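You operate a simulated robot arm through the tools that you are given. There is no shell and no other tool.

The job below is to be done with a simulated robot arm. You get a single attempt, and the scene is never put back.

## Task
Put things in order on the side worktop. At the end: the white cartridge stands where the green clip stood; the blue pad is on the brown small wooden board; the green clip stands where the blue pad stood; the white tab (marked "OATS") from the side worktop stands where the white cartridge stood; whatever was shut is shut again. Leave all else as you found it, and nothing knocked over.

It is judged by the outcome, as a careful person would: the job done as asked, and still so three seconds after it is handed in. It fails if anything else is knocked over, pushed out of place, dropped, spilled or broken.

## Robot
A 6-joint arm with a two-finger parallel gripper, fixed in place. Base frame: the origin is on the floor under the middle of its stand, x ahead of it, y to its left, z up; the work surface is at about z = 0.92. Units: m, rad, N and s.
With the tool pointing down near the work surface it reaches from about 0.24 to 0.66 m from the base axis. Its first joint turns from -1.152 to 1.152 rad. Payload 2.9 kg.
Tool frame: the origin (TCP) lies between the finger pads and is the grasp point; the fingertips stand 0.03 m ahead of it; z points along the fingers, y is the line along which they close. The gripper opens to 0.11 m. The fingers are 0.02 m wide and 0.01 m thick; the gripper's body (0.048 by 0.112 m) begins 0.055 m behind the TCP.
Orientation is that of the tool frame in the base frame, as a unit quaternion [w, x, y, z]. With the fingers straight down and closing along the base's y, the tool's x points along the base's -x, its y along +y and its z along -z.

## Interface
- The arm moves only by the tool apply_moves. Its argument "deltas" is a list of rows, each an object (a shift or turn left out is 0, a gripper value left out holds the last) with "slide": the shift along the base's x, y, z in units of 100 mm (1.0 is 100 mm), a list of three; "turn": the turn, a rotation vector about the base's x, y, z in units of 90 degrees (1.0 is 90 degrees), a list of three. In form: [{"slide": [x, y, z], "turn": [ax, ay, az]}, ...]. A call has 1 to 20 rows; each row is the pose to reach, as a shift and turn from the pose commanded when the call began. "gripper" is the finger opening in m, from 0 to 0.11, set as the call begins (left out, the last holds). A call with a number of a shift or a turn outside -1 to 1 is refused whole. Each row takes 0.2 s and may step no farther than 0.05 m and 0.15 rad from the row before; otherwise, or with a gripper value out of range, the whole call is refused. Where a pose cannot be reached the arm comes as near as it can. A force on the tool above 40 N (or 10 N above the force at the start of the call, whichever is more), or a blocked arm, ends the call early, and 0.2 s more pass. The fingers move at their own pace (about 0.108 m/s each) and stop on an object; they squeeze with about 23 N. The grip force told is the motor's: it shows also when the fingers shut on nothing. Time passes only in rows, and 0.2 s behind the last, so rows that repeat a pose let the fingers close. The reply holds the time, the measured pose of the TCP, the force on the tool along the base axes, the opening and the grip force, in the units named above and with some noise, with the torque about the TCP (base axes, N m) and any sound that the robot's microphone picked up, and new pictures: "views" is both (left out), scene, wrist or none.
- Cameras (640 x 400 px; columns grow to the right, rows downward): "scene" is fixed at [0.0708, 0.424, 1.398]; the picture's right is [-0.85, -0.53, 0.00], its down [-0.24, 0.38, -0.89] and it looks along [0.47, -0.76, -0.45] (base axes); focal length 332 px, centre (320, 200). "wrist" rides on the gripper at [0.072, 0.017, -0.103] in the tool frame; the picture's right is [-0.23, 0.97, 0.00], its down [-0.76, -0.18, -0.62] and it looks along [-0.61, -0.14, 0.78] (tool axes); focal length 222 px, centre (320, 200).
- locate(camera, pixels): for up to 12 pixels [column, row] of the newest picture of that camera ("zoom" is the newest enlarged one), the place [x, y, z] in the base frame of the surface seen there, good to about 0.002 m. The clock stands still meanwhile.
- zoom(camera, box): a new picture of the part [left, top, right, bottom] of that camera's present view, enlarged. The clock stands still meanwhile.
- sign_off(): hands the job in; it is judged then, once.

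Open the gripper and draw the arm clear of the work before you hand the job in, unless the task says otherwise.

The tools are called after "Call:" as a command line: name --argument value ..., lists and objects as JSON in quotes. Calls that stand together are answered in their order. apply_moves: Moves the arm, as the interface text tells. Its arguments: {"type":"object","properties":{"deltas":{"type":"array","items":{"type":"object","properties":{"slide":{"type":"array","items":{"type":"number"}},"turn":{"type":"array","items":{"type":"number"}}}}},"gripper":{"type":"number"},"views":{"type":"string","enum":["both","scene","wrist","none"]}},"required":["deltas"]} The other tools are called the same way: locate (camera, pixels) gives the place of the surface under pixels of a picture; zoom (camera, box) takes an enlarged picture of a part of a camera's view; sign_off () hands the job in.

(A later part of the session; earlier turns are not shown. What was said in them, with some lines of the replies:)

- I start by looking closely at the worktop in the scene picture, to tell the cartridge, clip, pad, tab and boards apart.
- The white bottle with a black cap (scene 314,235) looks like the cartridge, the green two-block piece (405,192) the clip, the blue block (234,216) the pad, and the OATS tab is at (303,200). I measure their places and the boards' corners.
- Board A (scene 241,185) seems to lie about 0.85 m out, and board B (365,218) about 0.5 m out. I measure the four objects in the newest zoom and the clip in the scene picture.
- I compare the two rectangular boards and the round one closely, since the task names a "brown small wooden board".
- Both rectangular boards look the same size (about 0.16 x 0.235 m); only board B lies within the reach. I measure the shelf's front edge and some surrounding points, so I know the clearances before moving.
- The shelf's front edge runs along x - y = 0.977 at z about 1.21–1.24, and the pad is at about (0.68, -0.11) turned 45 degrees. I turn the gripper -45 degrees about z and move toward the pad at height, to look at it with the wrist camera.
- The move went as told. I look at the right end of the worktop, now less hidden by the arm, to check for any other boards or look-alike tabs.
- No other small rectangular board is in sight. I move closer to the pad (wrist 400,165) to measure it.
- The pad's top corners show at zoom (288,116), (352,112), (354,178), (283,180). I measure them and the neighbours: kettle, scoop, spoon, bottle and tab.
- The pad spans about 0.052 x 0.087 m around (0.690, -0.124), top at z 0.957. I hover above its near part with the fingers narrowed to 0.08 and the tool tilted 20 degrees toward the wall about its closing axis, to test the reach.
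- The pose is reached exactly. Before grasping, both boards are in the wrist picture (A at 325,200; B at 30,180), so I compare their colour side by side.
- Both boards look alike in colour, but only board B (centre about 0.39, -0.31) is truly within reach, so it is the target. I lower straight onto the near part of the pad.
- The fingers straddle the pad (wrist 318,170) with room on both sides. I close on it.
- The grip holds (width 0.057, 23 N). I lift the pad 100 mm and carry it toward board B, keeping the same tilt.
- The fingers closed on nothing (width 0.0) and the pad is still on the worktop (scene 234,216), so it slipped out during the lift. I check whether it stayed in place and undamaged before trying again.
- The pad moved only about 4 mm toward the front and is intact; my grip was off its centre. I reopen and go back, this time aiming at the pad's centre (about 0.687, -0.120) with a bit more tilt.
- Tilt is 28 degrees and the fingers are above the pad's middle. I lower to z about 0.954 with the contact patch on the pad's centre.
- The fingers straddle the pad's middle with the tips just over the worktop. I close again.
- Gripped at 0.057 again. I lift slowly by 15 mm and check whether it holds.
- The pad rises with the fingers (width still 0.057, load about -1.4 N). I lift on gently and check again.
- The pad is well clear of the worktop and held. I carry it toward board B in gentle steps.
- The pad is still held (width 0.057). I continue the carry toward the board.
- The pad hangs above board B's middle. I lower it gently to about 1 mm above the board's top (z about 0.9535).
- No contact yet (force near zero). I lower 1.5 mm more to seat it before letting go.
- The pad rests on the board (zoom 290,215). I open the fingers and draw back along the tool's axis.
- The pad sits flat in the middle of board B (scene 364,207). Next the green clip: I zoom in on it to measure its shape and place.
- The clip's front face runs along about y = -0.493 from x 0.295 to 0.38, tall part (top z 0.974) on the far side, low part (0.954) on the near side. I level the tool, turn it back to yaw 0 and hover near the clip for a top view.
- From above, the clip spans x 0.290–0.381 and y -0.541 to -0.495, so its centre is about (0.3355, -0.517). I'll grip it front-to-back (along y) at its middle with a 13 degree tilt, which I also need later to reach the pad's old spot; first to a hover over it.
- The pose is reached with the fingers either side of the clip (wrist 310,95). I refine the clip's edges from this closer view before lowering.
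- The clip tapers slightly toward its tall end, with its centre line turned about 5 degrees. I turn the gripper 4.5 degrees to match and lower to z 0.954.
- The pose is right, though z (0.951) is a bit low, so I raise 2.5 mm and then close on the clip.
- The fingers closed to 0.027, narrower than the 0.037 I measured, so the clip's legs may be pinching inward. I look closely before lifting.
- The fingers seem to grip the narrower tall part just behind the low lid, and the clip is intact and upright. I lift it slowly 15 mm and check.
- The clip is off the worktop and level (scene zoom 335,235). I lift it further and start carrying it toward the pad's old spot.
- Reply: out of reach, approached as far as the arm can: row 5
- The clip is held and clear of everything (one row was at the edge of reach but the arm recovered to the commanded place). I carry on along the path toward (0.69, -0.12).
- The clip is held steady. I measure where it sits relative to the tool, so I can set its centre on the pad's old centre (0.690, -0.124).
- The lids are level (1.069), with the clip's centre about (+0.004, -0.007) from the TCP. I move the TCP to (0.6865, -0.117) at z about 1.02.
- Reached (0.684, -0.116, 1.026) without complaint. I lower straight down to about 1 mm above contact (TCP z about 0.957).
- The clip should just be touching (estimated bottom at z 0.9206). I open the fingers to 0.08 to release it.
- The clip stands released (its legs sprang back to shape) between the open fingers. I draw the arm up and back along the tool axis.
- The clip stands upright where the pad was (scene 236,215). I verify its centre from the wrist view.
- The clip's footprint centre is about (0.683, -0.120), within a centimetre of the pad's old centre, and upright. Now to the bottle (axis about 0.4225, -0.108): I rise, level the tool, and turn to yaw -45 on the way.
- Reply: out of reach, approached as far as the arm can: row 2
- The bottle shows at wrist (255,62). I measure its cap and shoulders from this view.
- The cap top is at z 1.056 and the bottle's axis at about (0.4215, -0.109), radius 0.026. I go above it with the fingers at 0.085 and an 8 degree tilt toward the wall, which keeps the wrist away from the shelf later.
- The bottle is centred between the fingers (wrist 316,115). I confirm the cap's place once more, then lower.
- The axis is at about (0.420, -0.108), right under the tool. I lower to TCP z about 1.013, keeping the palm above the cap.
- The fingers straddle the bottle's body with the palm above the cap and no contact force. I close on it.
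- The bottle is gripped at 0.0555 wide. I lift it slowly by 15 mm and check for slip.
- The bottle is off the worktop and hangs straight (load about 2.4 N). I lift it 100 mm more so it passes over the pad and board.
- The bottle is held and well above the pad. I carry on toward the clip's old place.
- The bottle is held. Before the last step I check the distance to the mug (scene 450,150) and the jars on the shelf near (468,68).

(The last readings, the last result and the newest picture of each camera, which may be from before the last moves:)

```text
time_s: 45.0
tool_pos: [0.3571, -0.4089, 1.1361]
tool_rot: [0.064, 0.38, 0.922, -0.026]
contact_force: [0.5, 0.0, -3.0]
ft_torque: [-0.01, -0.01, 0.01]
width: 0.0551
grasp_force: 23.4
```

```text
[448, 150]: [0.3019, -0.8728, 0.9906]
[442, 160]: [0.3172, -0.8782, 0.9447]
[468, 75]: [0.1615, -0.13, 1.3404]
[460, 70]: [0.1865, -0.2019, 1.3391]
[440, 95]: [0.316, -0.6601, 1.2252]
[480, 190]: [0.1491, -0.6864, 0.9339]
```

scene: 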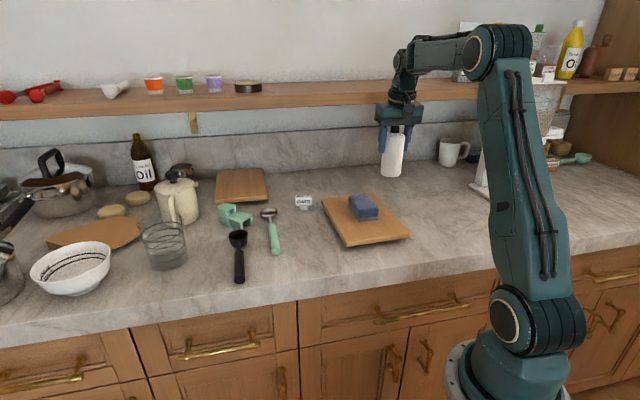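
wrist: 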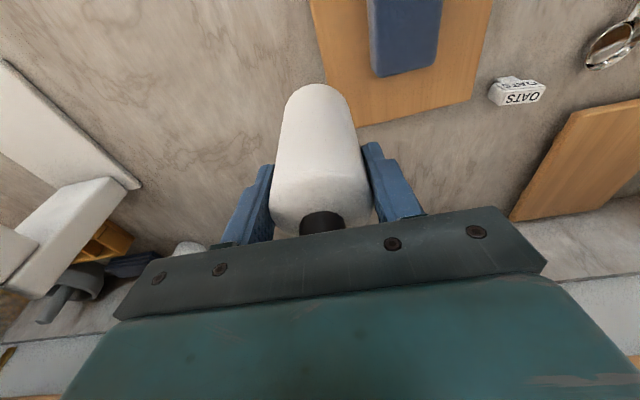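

The mug is far off (y about -0.87). I move the bottle over the clip's old place and start to lower.

Call:
apply_moves --deltas '[{"slide": [-0.06, -0.3, 0]}, {"slide": [-0.13, -0.6, -0.05]}, {"slide": [-0.18, -0.85, -0.15]}, {"slide": [-0.21, -1.0, -0.3]}]' --views "none"

Call:
apply_moves --deltas '[{"slide": [0, -0.05, -0.2]}, {"slide": [0, -0.1, -0.4]}, {"slide": [0, -0.1, -0.6]}]'

```text
time_s: 46.0
tool_pos: [0.3367, -0.5091, 1.1052]
tool_rot: [0.065, 0.382, 0.922, -0.027]
contact_force: [0.2, 0.1, -2.3]
ft_torque: [-0.02, 0.01, -0.01]
width: 0.0552
grasp_force: 23.1
```

```text
time_s: 46.8
tool_pos: [0.3396, -0.5184, 1.0437]
tool_rot: [0.065, 0.381, 0.922, -0.026]
contact_force: [-0.1, 0.0, -2.7]
ft_torque: [-0.02, 0.02, 0.04]
width: 0.0554
grasp_force: 22.7
```

scene: 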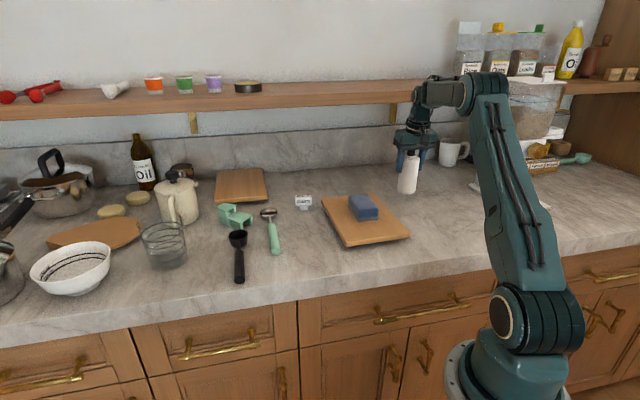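
wrist: 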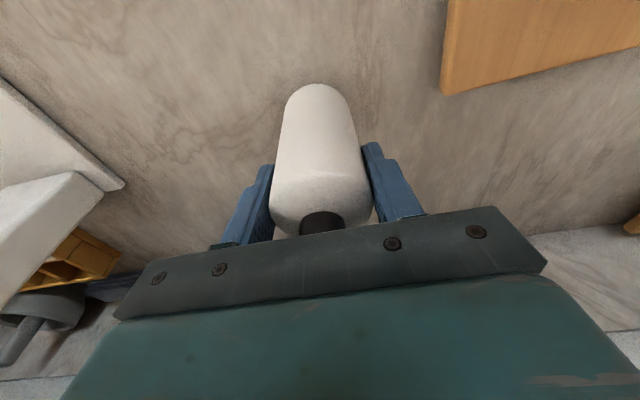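

The TCP is at (0.340, -0.518, 1.044). I nudge 3 mm in x and lower toward contact (expected at TCP z about 1.0136).

Call:
apply_moves --deltas '[{"slide": [-0.03, 0, -0.12]}, {"slide": [-0.03, 0, -0.22]}, {"slide": [-0.03, 0, -0.27]}, {"slide": [-0.03, 0, -0.29]}]'

Call:
zoom --camera "scene" --box '[360, 110, 460, 220]'

```text
time_s: 47.8
tool_pos: [0.3342, -0.5193, 1.013]
tool_rot: [0.064, 0.382, 0.922, -0.027]
contact_force: [1.0, -0.8, -2.2]
ft_torque: [0.0, 0.0, -0.02]
width: 0.0551
grasp_force: 22.1
```

scene: 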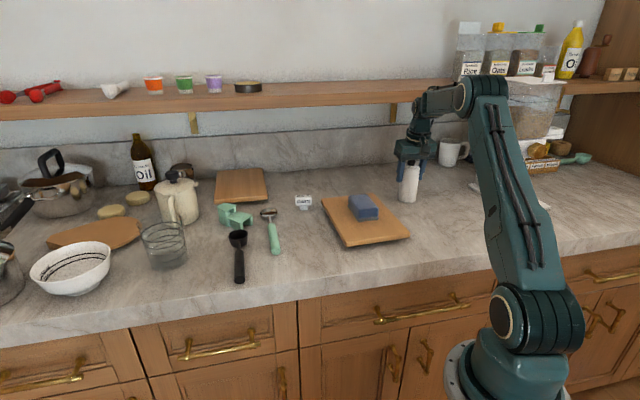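
wrist: 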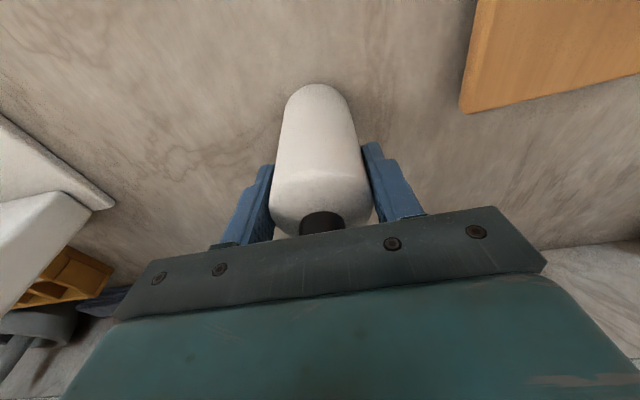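

```text
3.64 times, centred on (410, 165) of scene
```

zoom: 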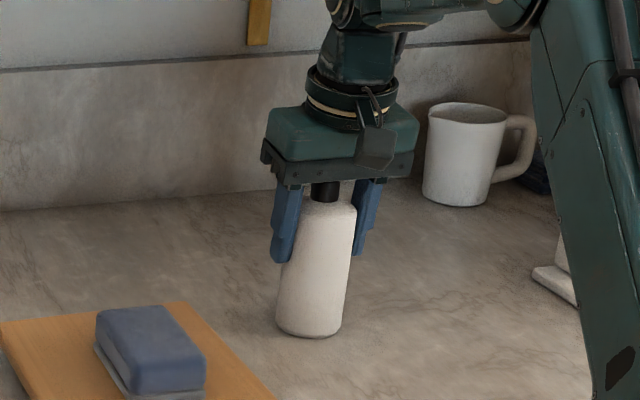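

The load still reads -2.2 N, so the bottle isn't quite down. I lower in 1 mm steps and watch the force.

Call:
apply_moves --deltas '[{"slide": [0, 0, -0.01]}, {"slide": [0, 0, -0.01]}]' --views "none"

Call:
apply_moves --deltas '[{"slide": [0, 0, -0.01]}, {"slide": [0, 0, -0.01]}]' --views "none"

```text
time_s: 48.4
tool_pos: [0.334, -0.5192, 1.0136]
tool_rot: [0.064, 0.382, 0.922, -0.027]
contact_force: [0.2, 0.2, -2.8]
ft_torque: [-0.02, -0.01, -0.02]
width: 0.0552
grasp_force: 22.9
```

```text
time_s: 49.0
tool_pos: [0.3344, -0.5196, 1.0123]
tool_rot: [0.064, 0.381, 0.922, -0.026]
contact_force: [0.0, 1.5, 1.3]
ft_torque: [0.14, 0.06, -0.02]
width: 0.0552
grasp_force: 23.1
```

The force flipped to +1.3 N: the bottle is on the worktop. I open the fingers and rise straight up.

Call:
apply_moves --deltas '[{"slide": [0, 0, 0]}, {"slide": [0, 0, 0]}, {"slide": [0, 0, 0]}]' --gripper 0.09

Call:
apply_moves --deltas '[{"slide": [-0.02, 0.02, 0.2]}, {"slide": [-0.05, 0.05, 0.5]}, {"slide": [-0.1, 0.1, 0.98]}]'

```text
time_s: 49.8
tool_pos: [0.3347, -0.5186, 1.0129]
tool_rot: [0.064, 0.381, 0.922, -0.027]
contact_force: [0.2, -0.2, -0.1]
ft_torque: [0.0, 0.01, -0.01]
width: 0.0899
grasp_force: 0.1
```

scene: 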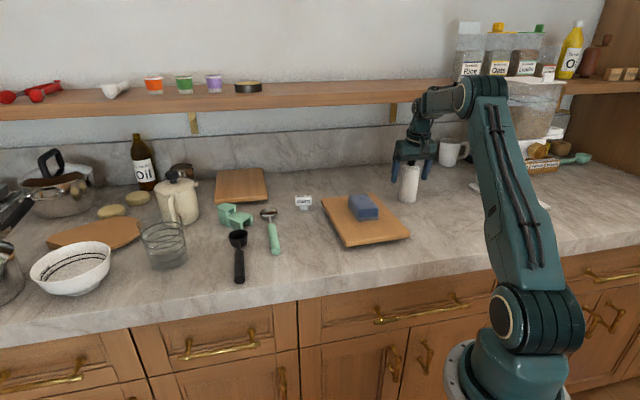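
wrist: 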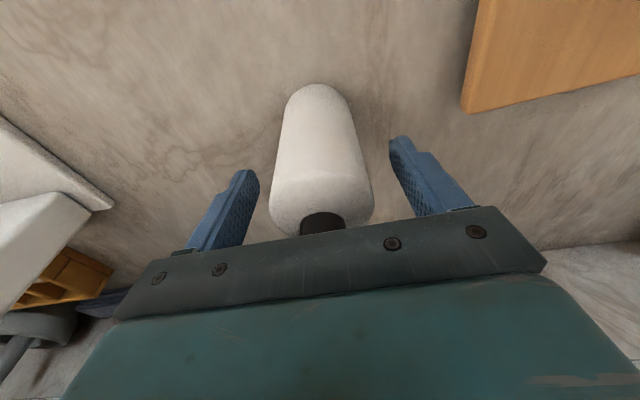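

```text
time_s: 50.6
tool_pos: [0.3248, -0.5086, 1.1099]
tool_rot: [0.065, 0.382, 0.921, -0.027]
contact_force: [-0.9, 0.3, 0.5]
ft_torque: [0.03, -0.02, -0.01]
width: 0.0899
grasp_force: 0.1
```

scene: 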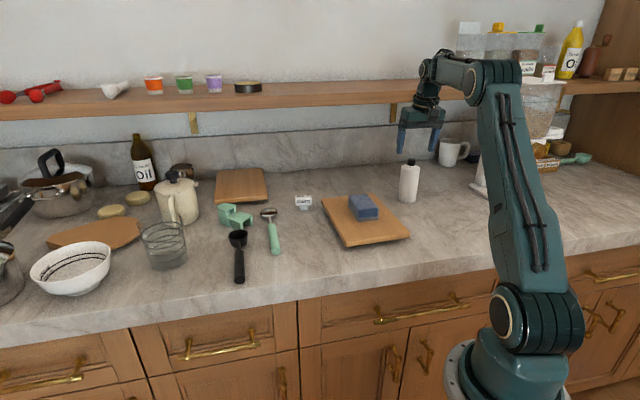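
wrist: 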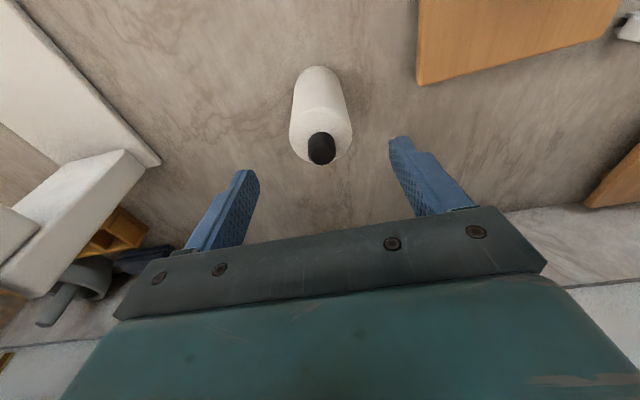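

The bottle stands upright in the clip's old place (scene 409,182). Next the OATS tab: I raise a bit and move toward it, then take a close look.

Call:
apply_moves --deltas '[{"slide": [0, 0, 0.2]}, {"slide": [0.3, 0.25, 0.3]}, {"slide": [0.65, 0.5, 0.3]}, {"slide": [1.0, 0.75, 0.3]}]' --views "none"

Call:
apply_moves --deltas '[{"slide": [0.33, 0.25, 0], "turn": [0.02, 0.02, 0]}, {"slide": [0.67, 0.5, 0], "turn": [0.04, 0.04, 0]}, {"slide": [1.0, 0.8, -0.1], "turn": [0.063, 0.063, 0]}]'

Call:
zoom --camera "scene" --box '[275, 175, 335, 225]'

```text
time_s: 51.6
tool_pos: [0.4251, -0.4348, 1.1391]
tool_rot: [0.065, 0.383, 0.921, -0.027]
contact_force: [1.1, -0.4, -0.4]
ft_torque: [-0.04, 0.0, 0.02]
width: 0.09
grasp_force: 0.0
```

```text
time_s: 52.4
tool_pos: [0.5189, -0.35, 1.1288]
tool_rot: [-0.001, 0.383, 0.924, 0.0]
contact_force: [0.9, 0.3, 0.1]
ft_torque: [0.0, 0.02, 0.01]
width: 0.0898
grasp_force: 0.0
out of reach, approached as far as the arm can: row 3
```

scene: 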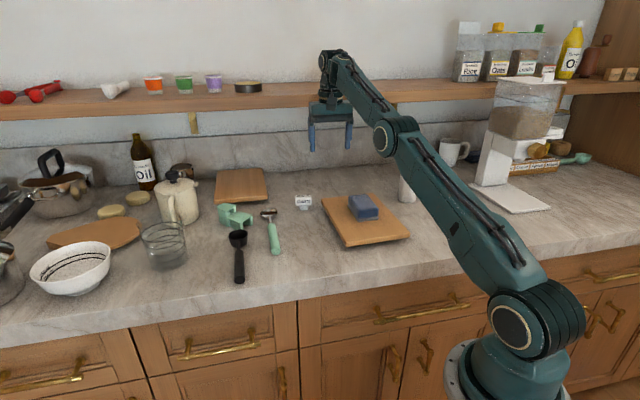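
wrist: 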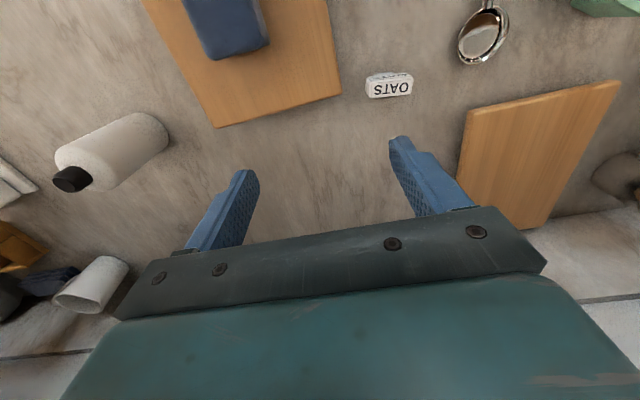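

```text
8.00 times, centred on (305, 200) of scene
```

zoom: 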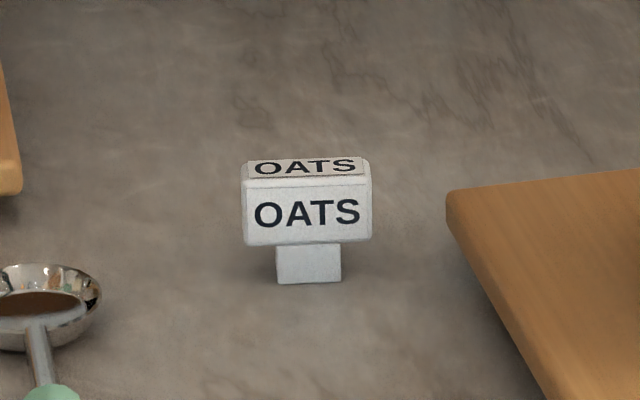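

The tab is a T-shape: a wide head marked OATS on a narrower foot. I measure its corners in the scene zoom and the wrist view.

Call:
locate --camera "zoom" --pixels '[[250, 195], [365, 192], [250, 238], [365, 236], [307, 215], [252, 164], [362, 162], [307, 170], [280, 260], [337, 260], [308, 278]]'

Call:
locate --camera "wrist" --pixels '[[369, 83], [408, 74], [372, 95], [411, 92], [390, 87], [390, 76], [392, 96]]'

Call:
zoom --camera "wrist" --box '[340, 50, 440, 120]'

```text
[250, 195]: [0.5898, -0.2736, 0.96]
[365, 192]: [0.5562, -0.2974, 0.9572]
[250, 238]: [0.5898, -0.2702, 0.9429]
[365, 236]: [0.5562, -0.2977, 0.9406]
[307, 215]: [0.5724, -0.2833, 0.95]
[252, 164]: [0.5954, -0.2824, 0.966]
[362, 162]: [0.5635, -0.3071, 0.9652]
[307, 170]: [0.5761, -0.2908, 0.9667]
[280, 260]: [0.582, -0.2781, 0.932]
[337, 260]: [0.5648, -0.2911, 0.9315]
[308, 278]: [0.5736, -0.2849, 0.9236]
```

```text
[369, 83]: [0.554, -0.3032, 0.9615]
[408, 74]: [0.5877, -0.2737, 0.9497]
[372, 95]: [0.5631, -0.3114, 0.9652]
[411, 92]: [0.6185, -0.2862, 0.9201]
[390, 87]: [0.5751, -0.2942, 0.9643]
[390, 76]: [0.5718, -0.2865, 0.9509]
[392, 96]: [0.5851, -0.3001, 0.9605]
```

```text
5.71 times, centred on (390, 85) of wrist
```

zoom: 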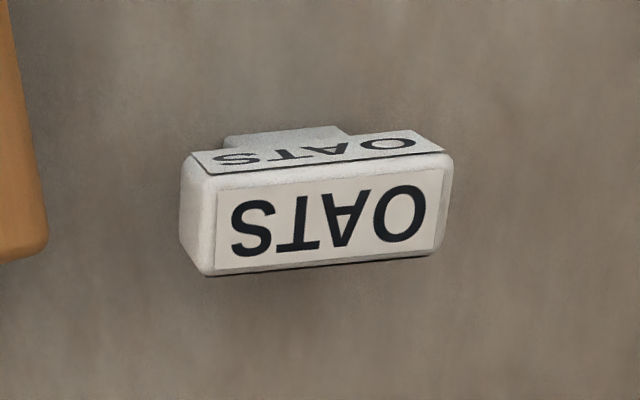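

The tab's head is about 0.047 x 0.02 m, centred near (0.579, -0.2925), z 0.94–0.966, its width running at about 37 degrees. I turn the gripper to match, narrow to 0.06 to stay clear of the board's corner, and come over it with a 12 degree tilt.

Call:
apply_moves --deltas '[{"slide": [0, 0.15, -0.2], "turn": [0, 0, -0.043]}, {"slide": [0, 0.3, -0.4], "turn": [0, 0, -0.0856]}]' --gripper 0.06 --views "none"

Call:
apply_moves --deltas '[{"slide": [0.2, 0.1, -0.05], "turn": [-0.035, -0.027, 0]}, {"slide": [0.4, 0.2, -0.15], "turn": [-0.07, -0.054, 0]}, {"slide": [0.6, 0.275, -0.3], "turn": [-0.106, -0.081, 0]}]'

```text
time_s: 53.0
tool_pos: [0.5207, -0.323, 1.0893]
tool_rot: [0.0, 0.443, 0.896, -0.001]
contact_force: [0.1, -0.1, 0.3]
ft_torque: [0.02, 0.03, -0.01]
width: 0.0602
grasp_force: 0.1
```

```text
time_s: 53.8
tool_pos: [0.5798, -0.294, 1.0585]
tool_rot: [0.095, 0.442, 0.891, -0.046]
contact_force: [0.5, -0.8, 0.9]
ft_torque: [-0.03, 0.04, 0.0]
width: 0.06
grasp_force: 0.1
```

scene: 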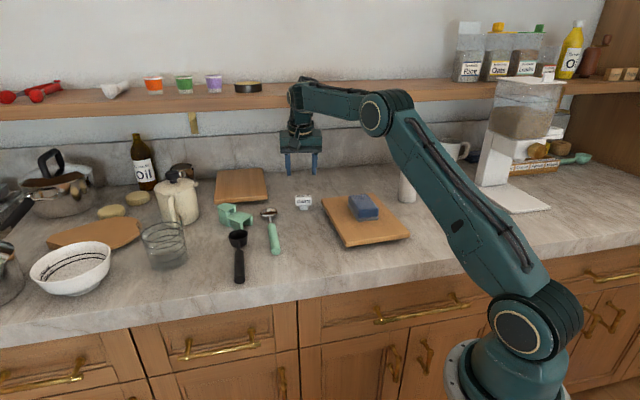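
wrist: 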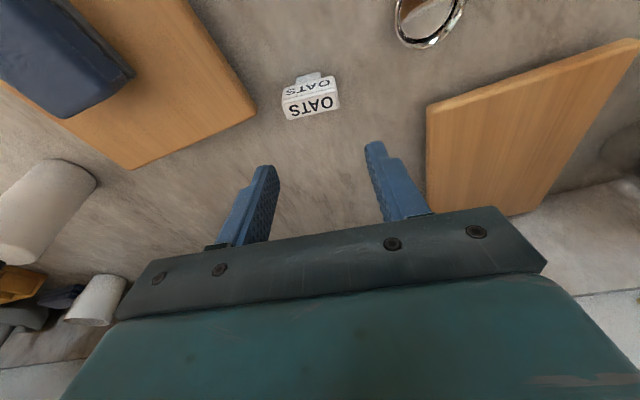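

The tab (wrist 311,97) is parallel to the finger-closing line. I refine its centre and the board's near corner.

Call:
zoom --camera "wrist" --box '[230, 60, 360, 140]'

Call:
locate --camera "zoom" --pixels '[[262, 200], [525, 150], [530, 230], [285, 280], [400, 210], [275, 170], [510, 130], [390, 80], [110, 260], [400, 250], [390, 190]]'

```text
4.92 times, centred on (295, 100) of wrist
```

zoom: 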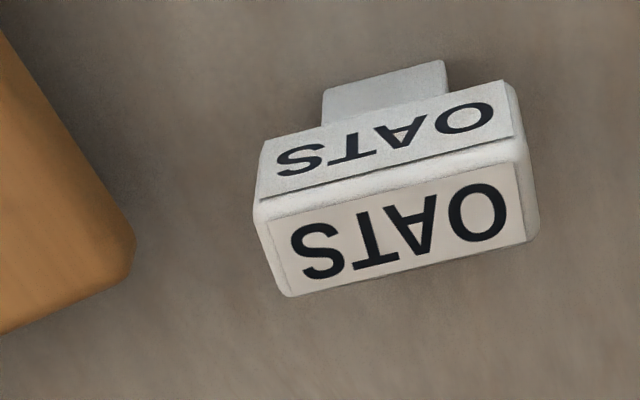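

```text
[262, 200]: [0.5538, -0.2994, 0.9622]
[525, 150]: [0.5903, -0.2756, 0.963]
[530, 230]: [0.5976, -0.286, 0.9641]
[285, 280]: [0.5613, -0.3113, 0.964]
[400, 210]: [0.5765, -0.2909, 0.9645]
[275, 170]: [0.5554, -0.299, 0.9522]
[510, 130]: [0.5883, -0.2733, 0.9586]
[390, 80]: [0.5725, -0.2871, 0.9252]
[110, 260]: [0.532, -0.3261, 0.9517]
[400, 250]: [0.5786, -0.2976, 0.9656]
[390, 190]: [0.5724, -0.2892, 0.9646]
```

The tab's top is centred at (0.576, -0.293) and the board's corner is at (0.532, -0.326), leaving about 1.5 cm for the finger. I lower onto the tab's head.

Call:
apply_moves --deltas '[{"slide": [-0.04, 0.01, -0.25]}, {"slide": [-0.04, 0.01, -0.5]}]' --gripper 0.063

```text
time_s: 54.4
tool_pos: [0.575, -0.2917, 1.0069]
tool_rot: [0.093, 0.441, 0.891, -0.046]
contact_force: [-0.1, 0.7, 0.0]
ft_torque: [-0.03, 0.01, 0.0]
width: 0.063
grasp_force: 0.2
```

scene: 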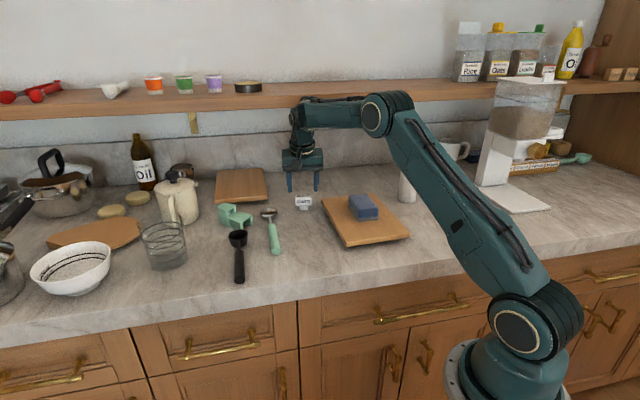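
wrist: 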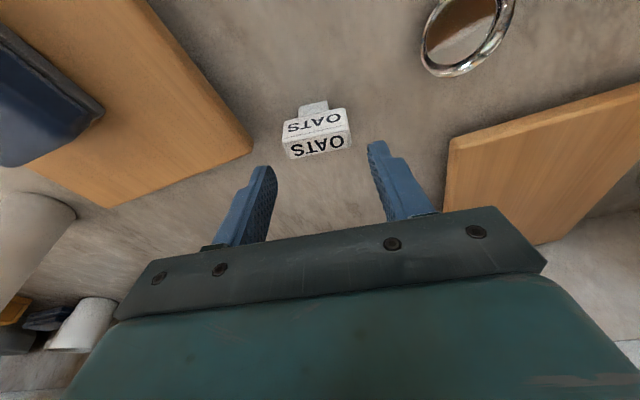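

Well centred: the tab spans wrist columns 283–352 between the fingers. I lower the remaining 48 mm.

Call:
apply_moves --deltas '[{"slide": [0.005, -0.01, -0.2]}, {"slide": [0.01, -0.01, -0.38]}, {"slide": [0.01, -0.01, -0.48]}]'

```text
time_s: 55.2
tool_pos: [0.5768, -0.2936, 0.9593]
tool_rot: [0.095, 0.441, 0.891, -0.046]
contact_force: [0.0, 0.6, 0.4]
ft_torque: [0.01, -0.01, -0.01]
width: 0.0632
grasp_force: 0.0
```

scene: 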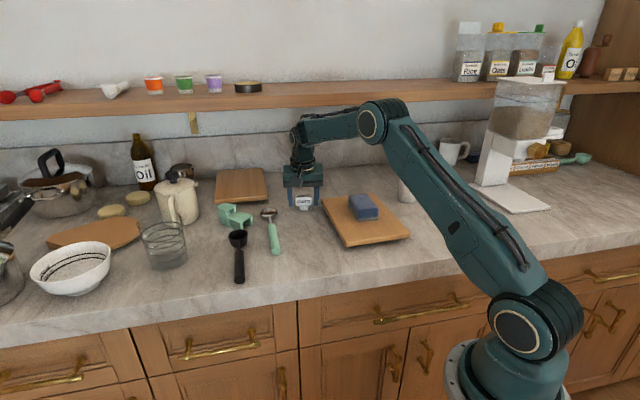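
wrist: 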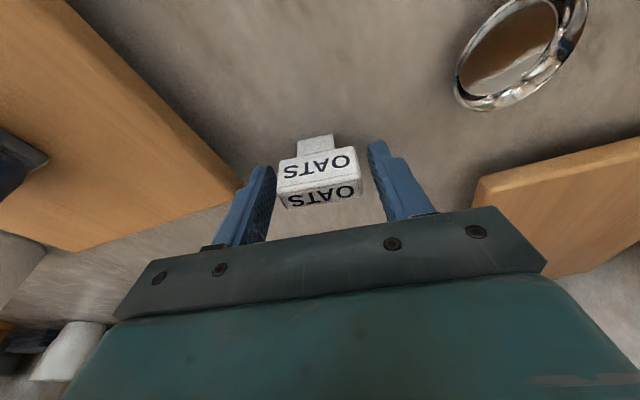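

The tab's head is between the fingers (wrist 320,180), no contact yet. I close on it.

Call:
apply_moves --deltas '[{"slide": [0, 0, 0]}, {"slide": [0, 0, 0]}, {"slide": [0, 0, 0]}, {"slide": [0, 0, 0]}]' --gripper 0.0

```text
time_s: 56.2
tool_pos: [0.5761, -0.2939, 0.9591]
tool_rot: [0.094, 0.442, 0.891, -0.046]
contact_force: [0.2, -0.2, 0.2]
ft_torque: [-0.01, -0.02, -0.02]
width: 0.047
grasp_force: 22.9
```

scene: 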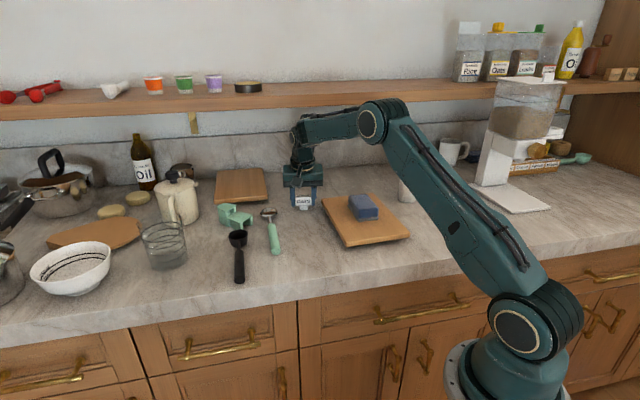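
wrist: 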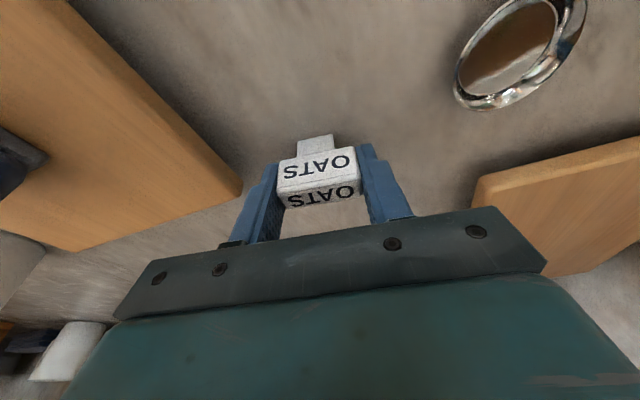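

Gripped at 0.047, the head's width. I lift slowly and check for slip.

Call:
apply_moves --deltas '[{"slide": [0, 0, 0.03]}, {"slide": [0, 0, 0.06]}, {"slide": [0, 0, 0.12]}, {"slide": [0, 0, 0.2]}]'

Call:
zoom --camera "scene" --box '[270, 150, 340, 225]'

```text
time_s: 57.2
tool_pos: [0.5765, -0.2932, 0.9803]
tool_rot: [0.094, 0.442, 0.891, -0.046]
contact_force: [0.4, 0.6, 0.0]
ft_torque: [0.0, 0.02, 0.03]
width: 0.0469
grasp_force: 22.8
```

scene: 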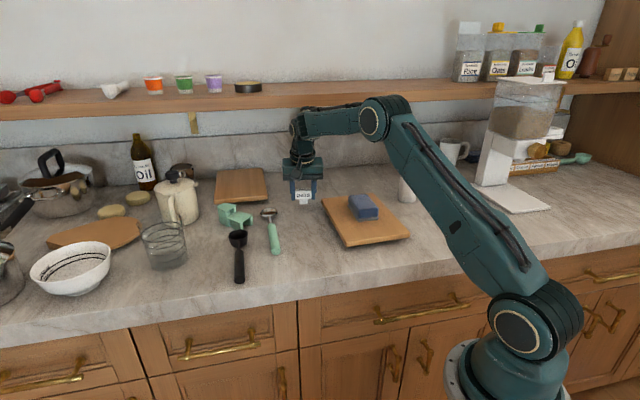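
wrist: 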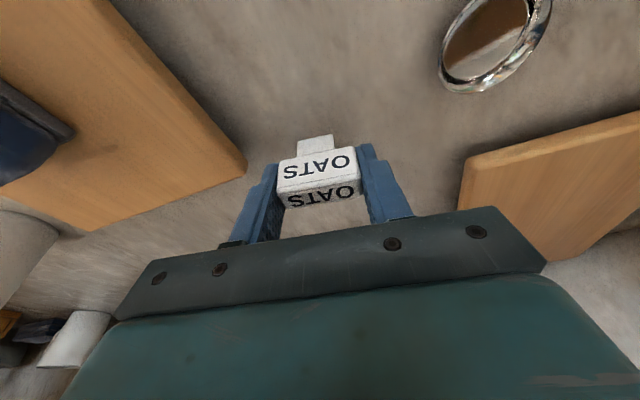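

```text
5.33 times, centred on (305, 188) of scene
```

zoom: 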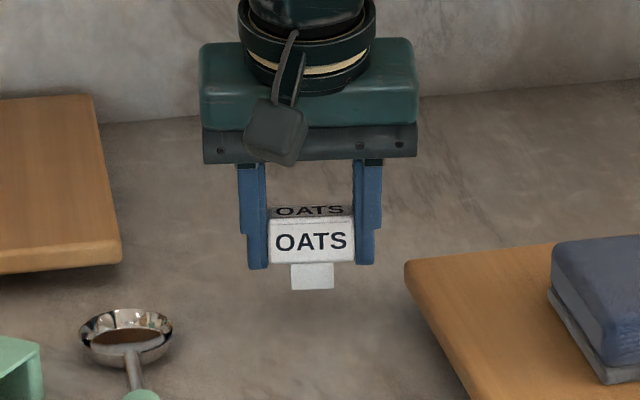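

The tab is held level and clear of the worktop. I lift it more and carry it toward the bottle's old place (0.4205, -0.1085).

Call:
apply_moves --deltas '[{"slide": [0, 0, 0.2]}, {"slide": [0, 0, 0.45]}, {"slide": [-0.1, 0.12, 0.6]}, {"slide": [-0.32, 0.38, 0.6]}, {"slide": [-0.55, 0.65, 0.6]}, {"slide": [-0.78, 0.92, 0.6]}]' --views "wrist"

Call:
apply_moves --deltas '[{"slide": [-0.22, 0.26, 0]}, {"slide": [-0.44, 0.52, 0]}, {"slide": [-0.64, 0.76, 0]}, {"slide": [-0.78, 0.92, 0]}]'

```text
time_s: 58.6
tool_pos: [0.4973, -0.2002, 1.0418]
tool_rot: [0.093, 0.441, 0.891, -0.046]
contact_force: [0.9, -0.2, -0.6]
ft_torque: [0.0, 0.01, -0.01]
width: 0.0471
grasp_force: 23.1
```

wrist: 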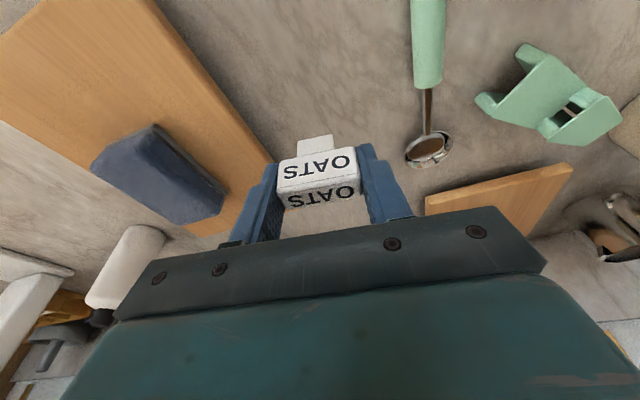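

```text
time_s: 59.6
tool_pos: [0.4205, -0.1086, 1.0395]
tool_rot: [0.094, 0.441, 0.891, -0.047]
contact_force: [-0.2, 0.9, 0.7]
ft_torque: [-0.01, -0.02, -0.05]
width: 0.0472
grasp_force: 23.0
```

scene: 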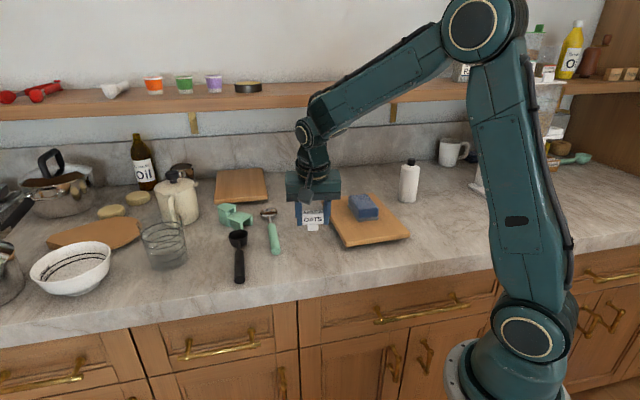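
wrist: 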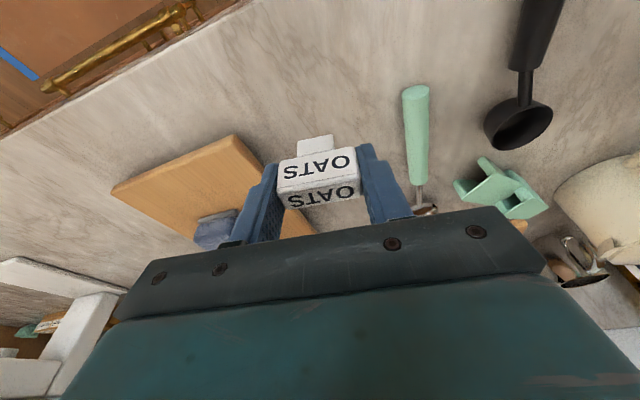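

The tab is right over the bottle's old place. I lower it to about 1 mm above contact (TCP z about 0.960).

Call:
apply_moves --deltas '[{"slide": [0, 0, -0.25]}, {"slide": [0, 0, -0.5]}, {"slide": [0, 0, -0.68]}, {"slide": [0, 0, -0.76]}, {"slide": [0, 0, -0.79]}]'

Call:
zoom --camera "scene" --box '[270, 180, 360, 270]'

```text
time_s: 60.8
tool_pos: [0.4215, -0.1101, 0.9606]
tool_rot: [0.093, 0.442, 0.891, -0.047]
contact_force: [-0.3, 0.7, 0.1]
ft_torque: [-0.04, 0.03, 0.0]
width: 0.047
grasp_force: 23.0
```

scene: 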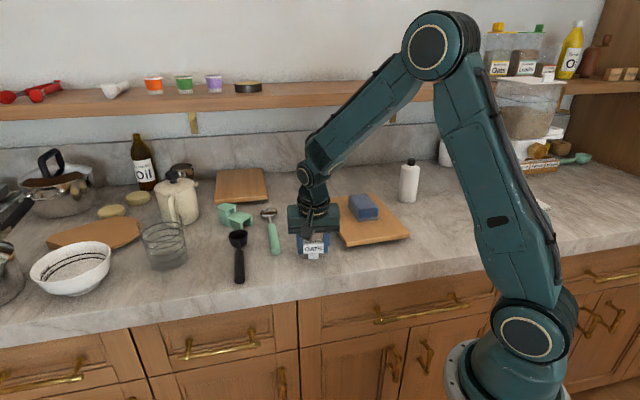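
wrist: 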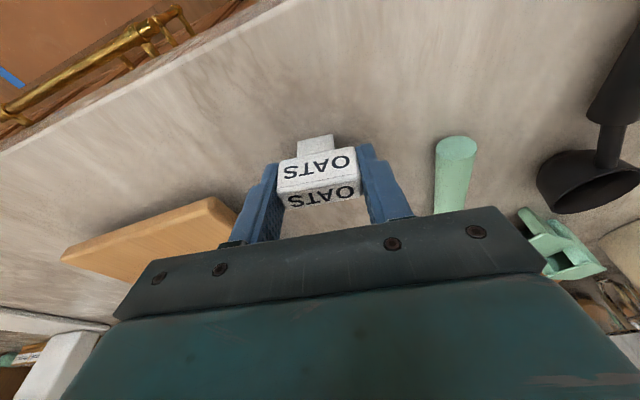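

```text
4.44 times, centred on (315, 225) of scene
```

zoom: 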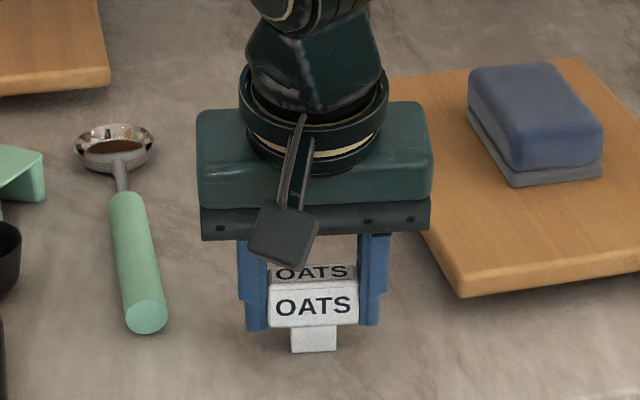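

The tab's foot is about 1.5 mm above the worktop. I lower in 1 mm steps watching the force.

Call:
apply_moves --deltas '[{"slide": [0, 0, -0.01]}, {"slide": [0, 0, -0.01]}]' --views "none"

Call:
apply_moves --deltas '[{"slide": [0, 0, -0.008]}, {"slide": [0, 0, -0.008]}]' --views "none"

```text
time_s: 61.4
tool_pos: [0.4211, -0.1096, 0.9596]
tool_rot: [0.094, 0.441, 0.891, -0.047]
contact_force: [-0.8, -0.8, 3.0]
ft_torque: [-0.04, 0.01, -0.02]
width: 0.0472
grasp_force: 23.1
```

```text
time_s: 62.0
tool_pos: [0.4201, -0.1093, 0.9589]
tool_rot: [0.095, 0.441, 0.891, -0.046]
contact_force: [0.7, -3.4, 7.0]
ft_torque: [-0.12, 0.02, 0.01]
width: 0.0472
grasp_force: 23.1
```

Contact is clear now (7 N upward), so the foot is on the worktop. I ease up 0.7 mm and then open the fingers.

Call:
apply_moves --deltas '[{"slide": [0, 0, 0.007]}]' --views "none"

Call:
apply_moves --deltas '[{"slide": [0, 0, 0]}, {"slide": [0, 0, 0]}, {"slide": [0, 0, 0]}]' --gripper 0.08

```text
time_s: 62.4
tool_pos: [0.4212, -0.1077, 0.9593]
tool_rot: [0.093, 0.441, 0.891, -0.047]
contact_force: [1.2, -0.8, 3.2]
ft_torque: [-0.08, -0.02, 0.03]
width: 0.0471
grasp_force: 23.0
```

```text
time_s: 63.2
tool_pos: [0.4198, -0.1087, 0.9597]
tool_rot: [0.093, 0.442, 0.891, -0.046]
contact_force: [0.3, -0.1, 0.7]
ft_torque: [-0.01, -0.02, 0.0]
width: 0.08
grasp_force: 0.0
```

scene: 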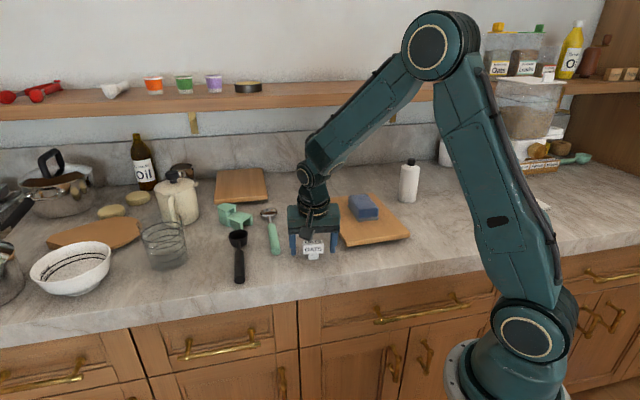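
wrist: 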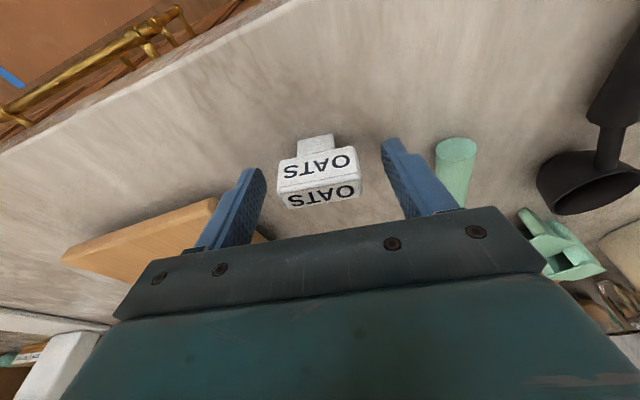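

The tab stands free between the open fingers. I draw the arm straight back along the tool axis.

Call:
apply_moves --deltas '[{"slide": [-0.026, 0.033, 0.2]}, {"slide": [-0.063, 0.083, 0.49]}, {"slide": [-0.126, 0.165, 0.98]}]'

Call:
zoom --camera "scene" --box '[180, 150, 440, 300]'

```text
time_s: 64.0
tool_pos: [0.4087, -0.0934, 1.0576]
tool_rot: [0.093, 0.441, 0.891, -0.046]
contact_force: [-0.9, 0.0, -0.4]
ft_torque: [0.03, -0.01, 0.0]
width: 0.0798
grasp_force: 0.0
```

scene: 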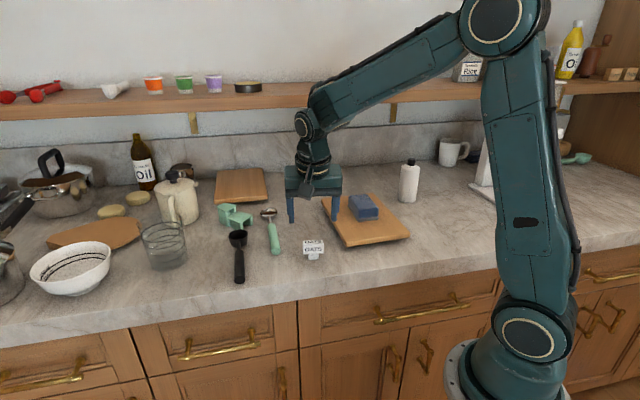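
wrist: 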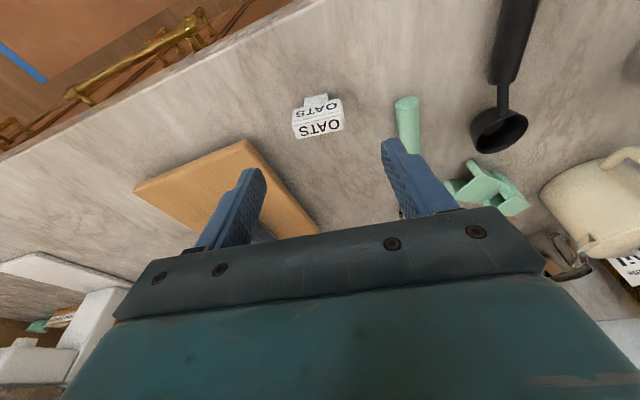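

```text
2.46 times, centred on (310, 225) of scene
```

zoom: 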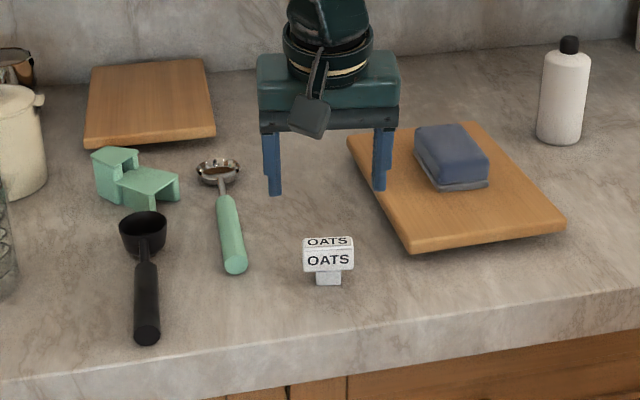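

All four things are in place: tab at zoom (328,262), bottle at (563,95), pad on the board, clip in the pad's old spot; neighbours look unmoved. I draw the arm up clear and level the tool.

Call:
apply_moves --deltas '[{"slide": [-0.05, 0, 0.3], "turn": [0.035, 0.027, 0]}, {"slide": [-0.1, 0, 0.6], "turn": [0.07, 0.054, 0]}, {"slide": [-0.1, 0, 1.0], "turn": [0.106, 0.081, 0]}]' --gripper 0.11

Call:
apply_moves --deltas '[{"slide": [-0.1, 0.1, 0.2]}, {"slide": [-0.2, 0.1, 0.4]}, {"slide": [-0.2, 0.1, 0.4]}, {"slide": [-0.2, 0.1, 0.4]}]'

Call:
locate --camera "scene" --pixels '[[313, 250], [313, 243], [313, 258], [409, 182], [409, 165], [409, 200], [364, 207], [364, 218], [230, 210], [244, 214]]'

```text
time_s: 64.8
tool_pos: [0.3972, -0.0916, 1.1573]
tool_rot: [-0.001, 0.444, 0.896, -0.001]
contact_force: [0.1, -0.1, -0.4]
ft_torque: [0.01, 0.02, 0.0]
width: 0.11
grasp_force: 0.1
```

scene: 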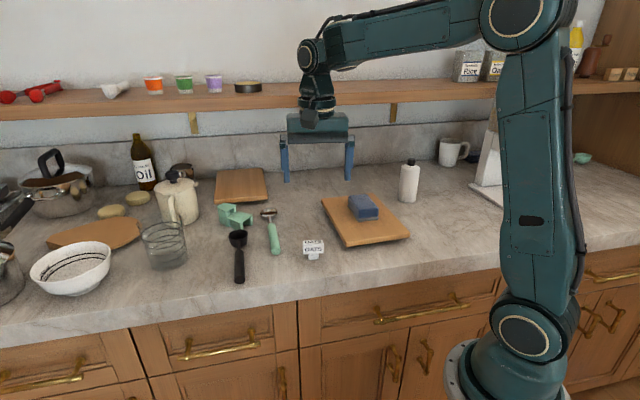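
wrist: 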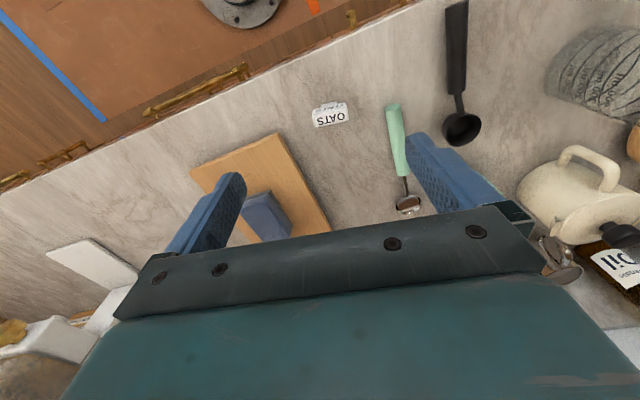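

```text
time_s: 65.8
tool_pos: [0.3776, -0.0801, 1.1973]
tool_rot: [0.0, 0.444, 0.896, 0.0]
contact_force: [0.1, 0.2, 0.4]
ft_torque: [0.0, -0.03, -0.02]
width: 0.11
grasp_force: 0.0
```

scene: 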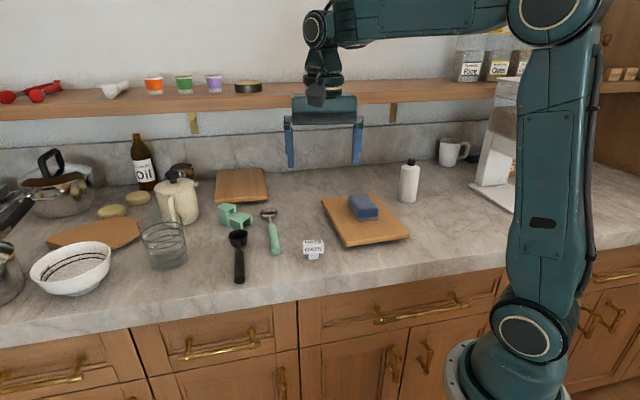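
wrist: 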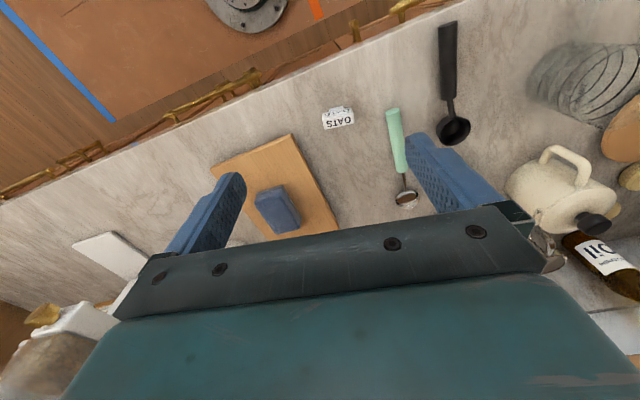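

```text
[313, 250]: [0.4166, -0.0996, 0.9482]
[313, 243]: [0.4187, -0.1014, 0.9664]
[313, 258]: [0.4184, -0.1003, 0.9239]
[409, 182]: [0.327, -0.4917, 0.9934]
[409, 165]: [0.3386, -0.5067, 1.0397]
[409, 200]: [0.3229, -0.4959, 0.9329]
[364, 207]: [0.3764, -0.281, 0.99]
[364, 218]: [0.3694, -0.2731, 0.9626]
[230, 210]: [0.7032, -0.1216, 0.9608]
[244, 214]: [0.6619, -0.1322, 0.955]
```

Final check: the bottle's axis reads about (0.335, -0.518), the tab stands near (0.421, -0.108), the pad lies on the board and the clip stands upright; nothing else has shifted and nothing was opened. The gripper is open and the arm clear, so I hand the job in.

Call:
sign_off

```text
The job is handed in.
```

The side worktop is rearranged as asked, and I've handed the job in. Nothing was knocked over.

| Item | Where it is now | How close to the target |
|---|---|---|
| White cartridge | where the green clip stood | within about 1 mm |
| Blue pad | flat in the middle of the near wooden board | – |
| Green clip | upright where the blue pad stood | about 8 mm off the pad's old centre |
| White "OATS" tab | upright where the white cartridge stood | within about 1 mm |

- **Which board:** two boards of the same size and colour are on the worktop. I used the near one, because the far one lies well beyond the arm's normal reach.
- **Pad slip:** my first grip on the pad slipped as I began to lift it. It shifted about 4 mm, was not damaged, and the second grip held.
- **Everything else:** I didn't open anything, and the neighbouring things looked unmoved in the last pictures. The gripper is open and the arm is clear.
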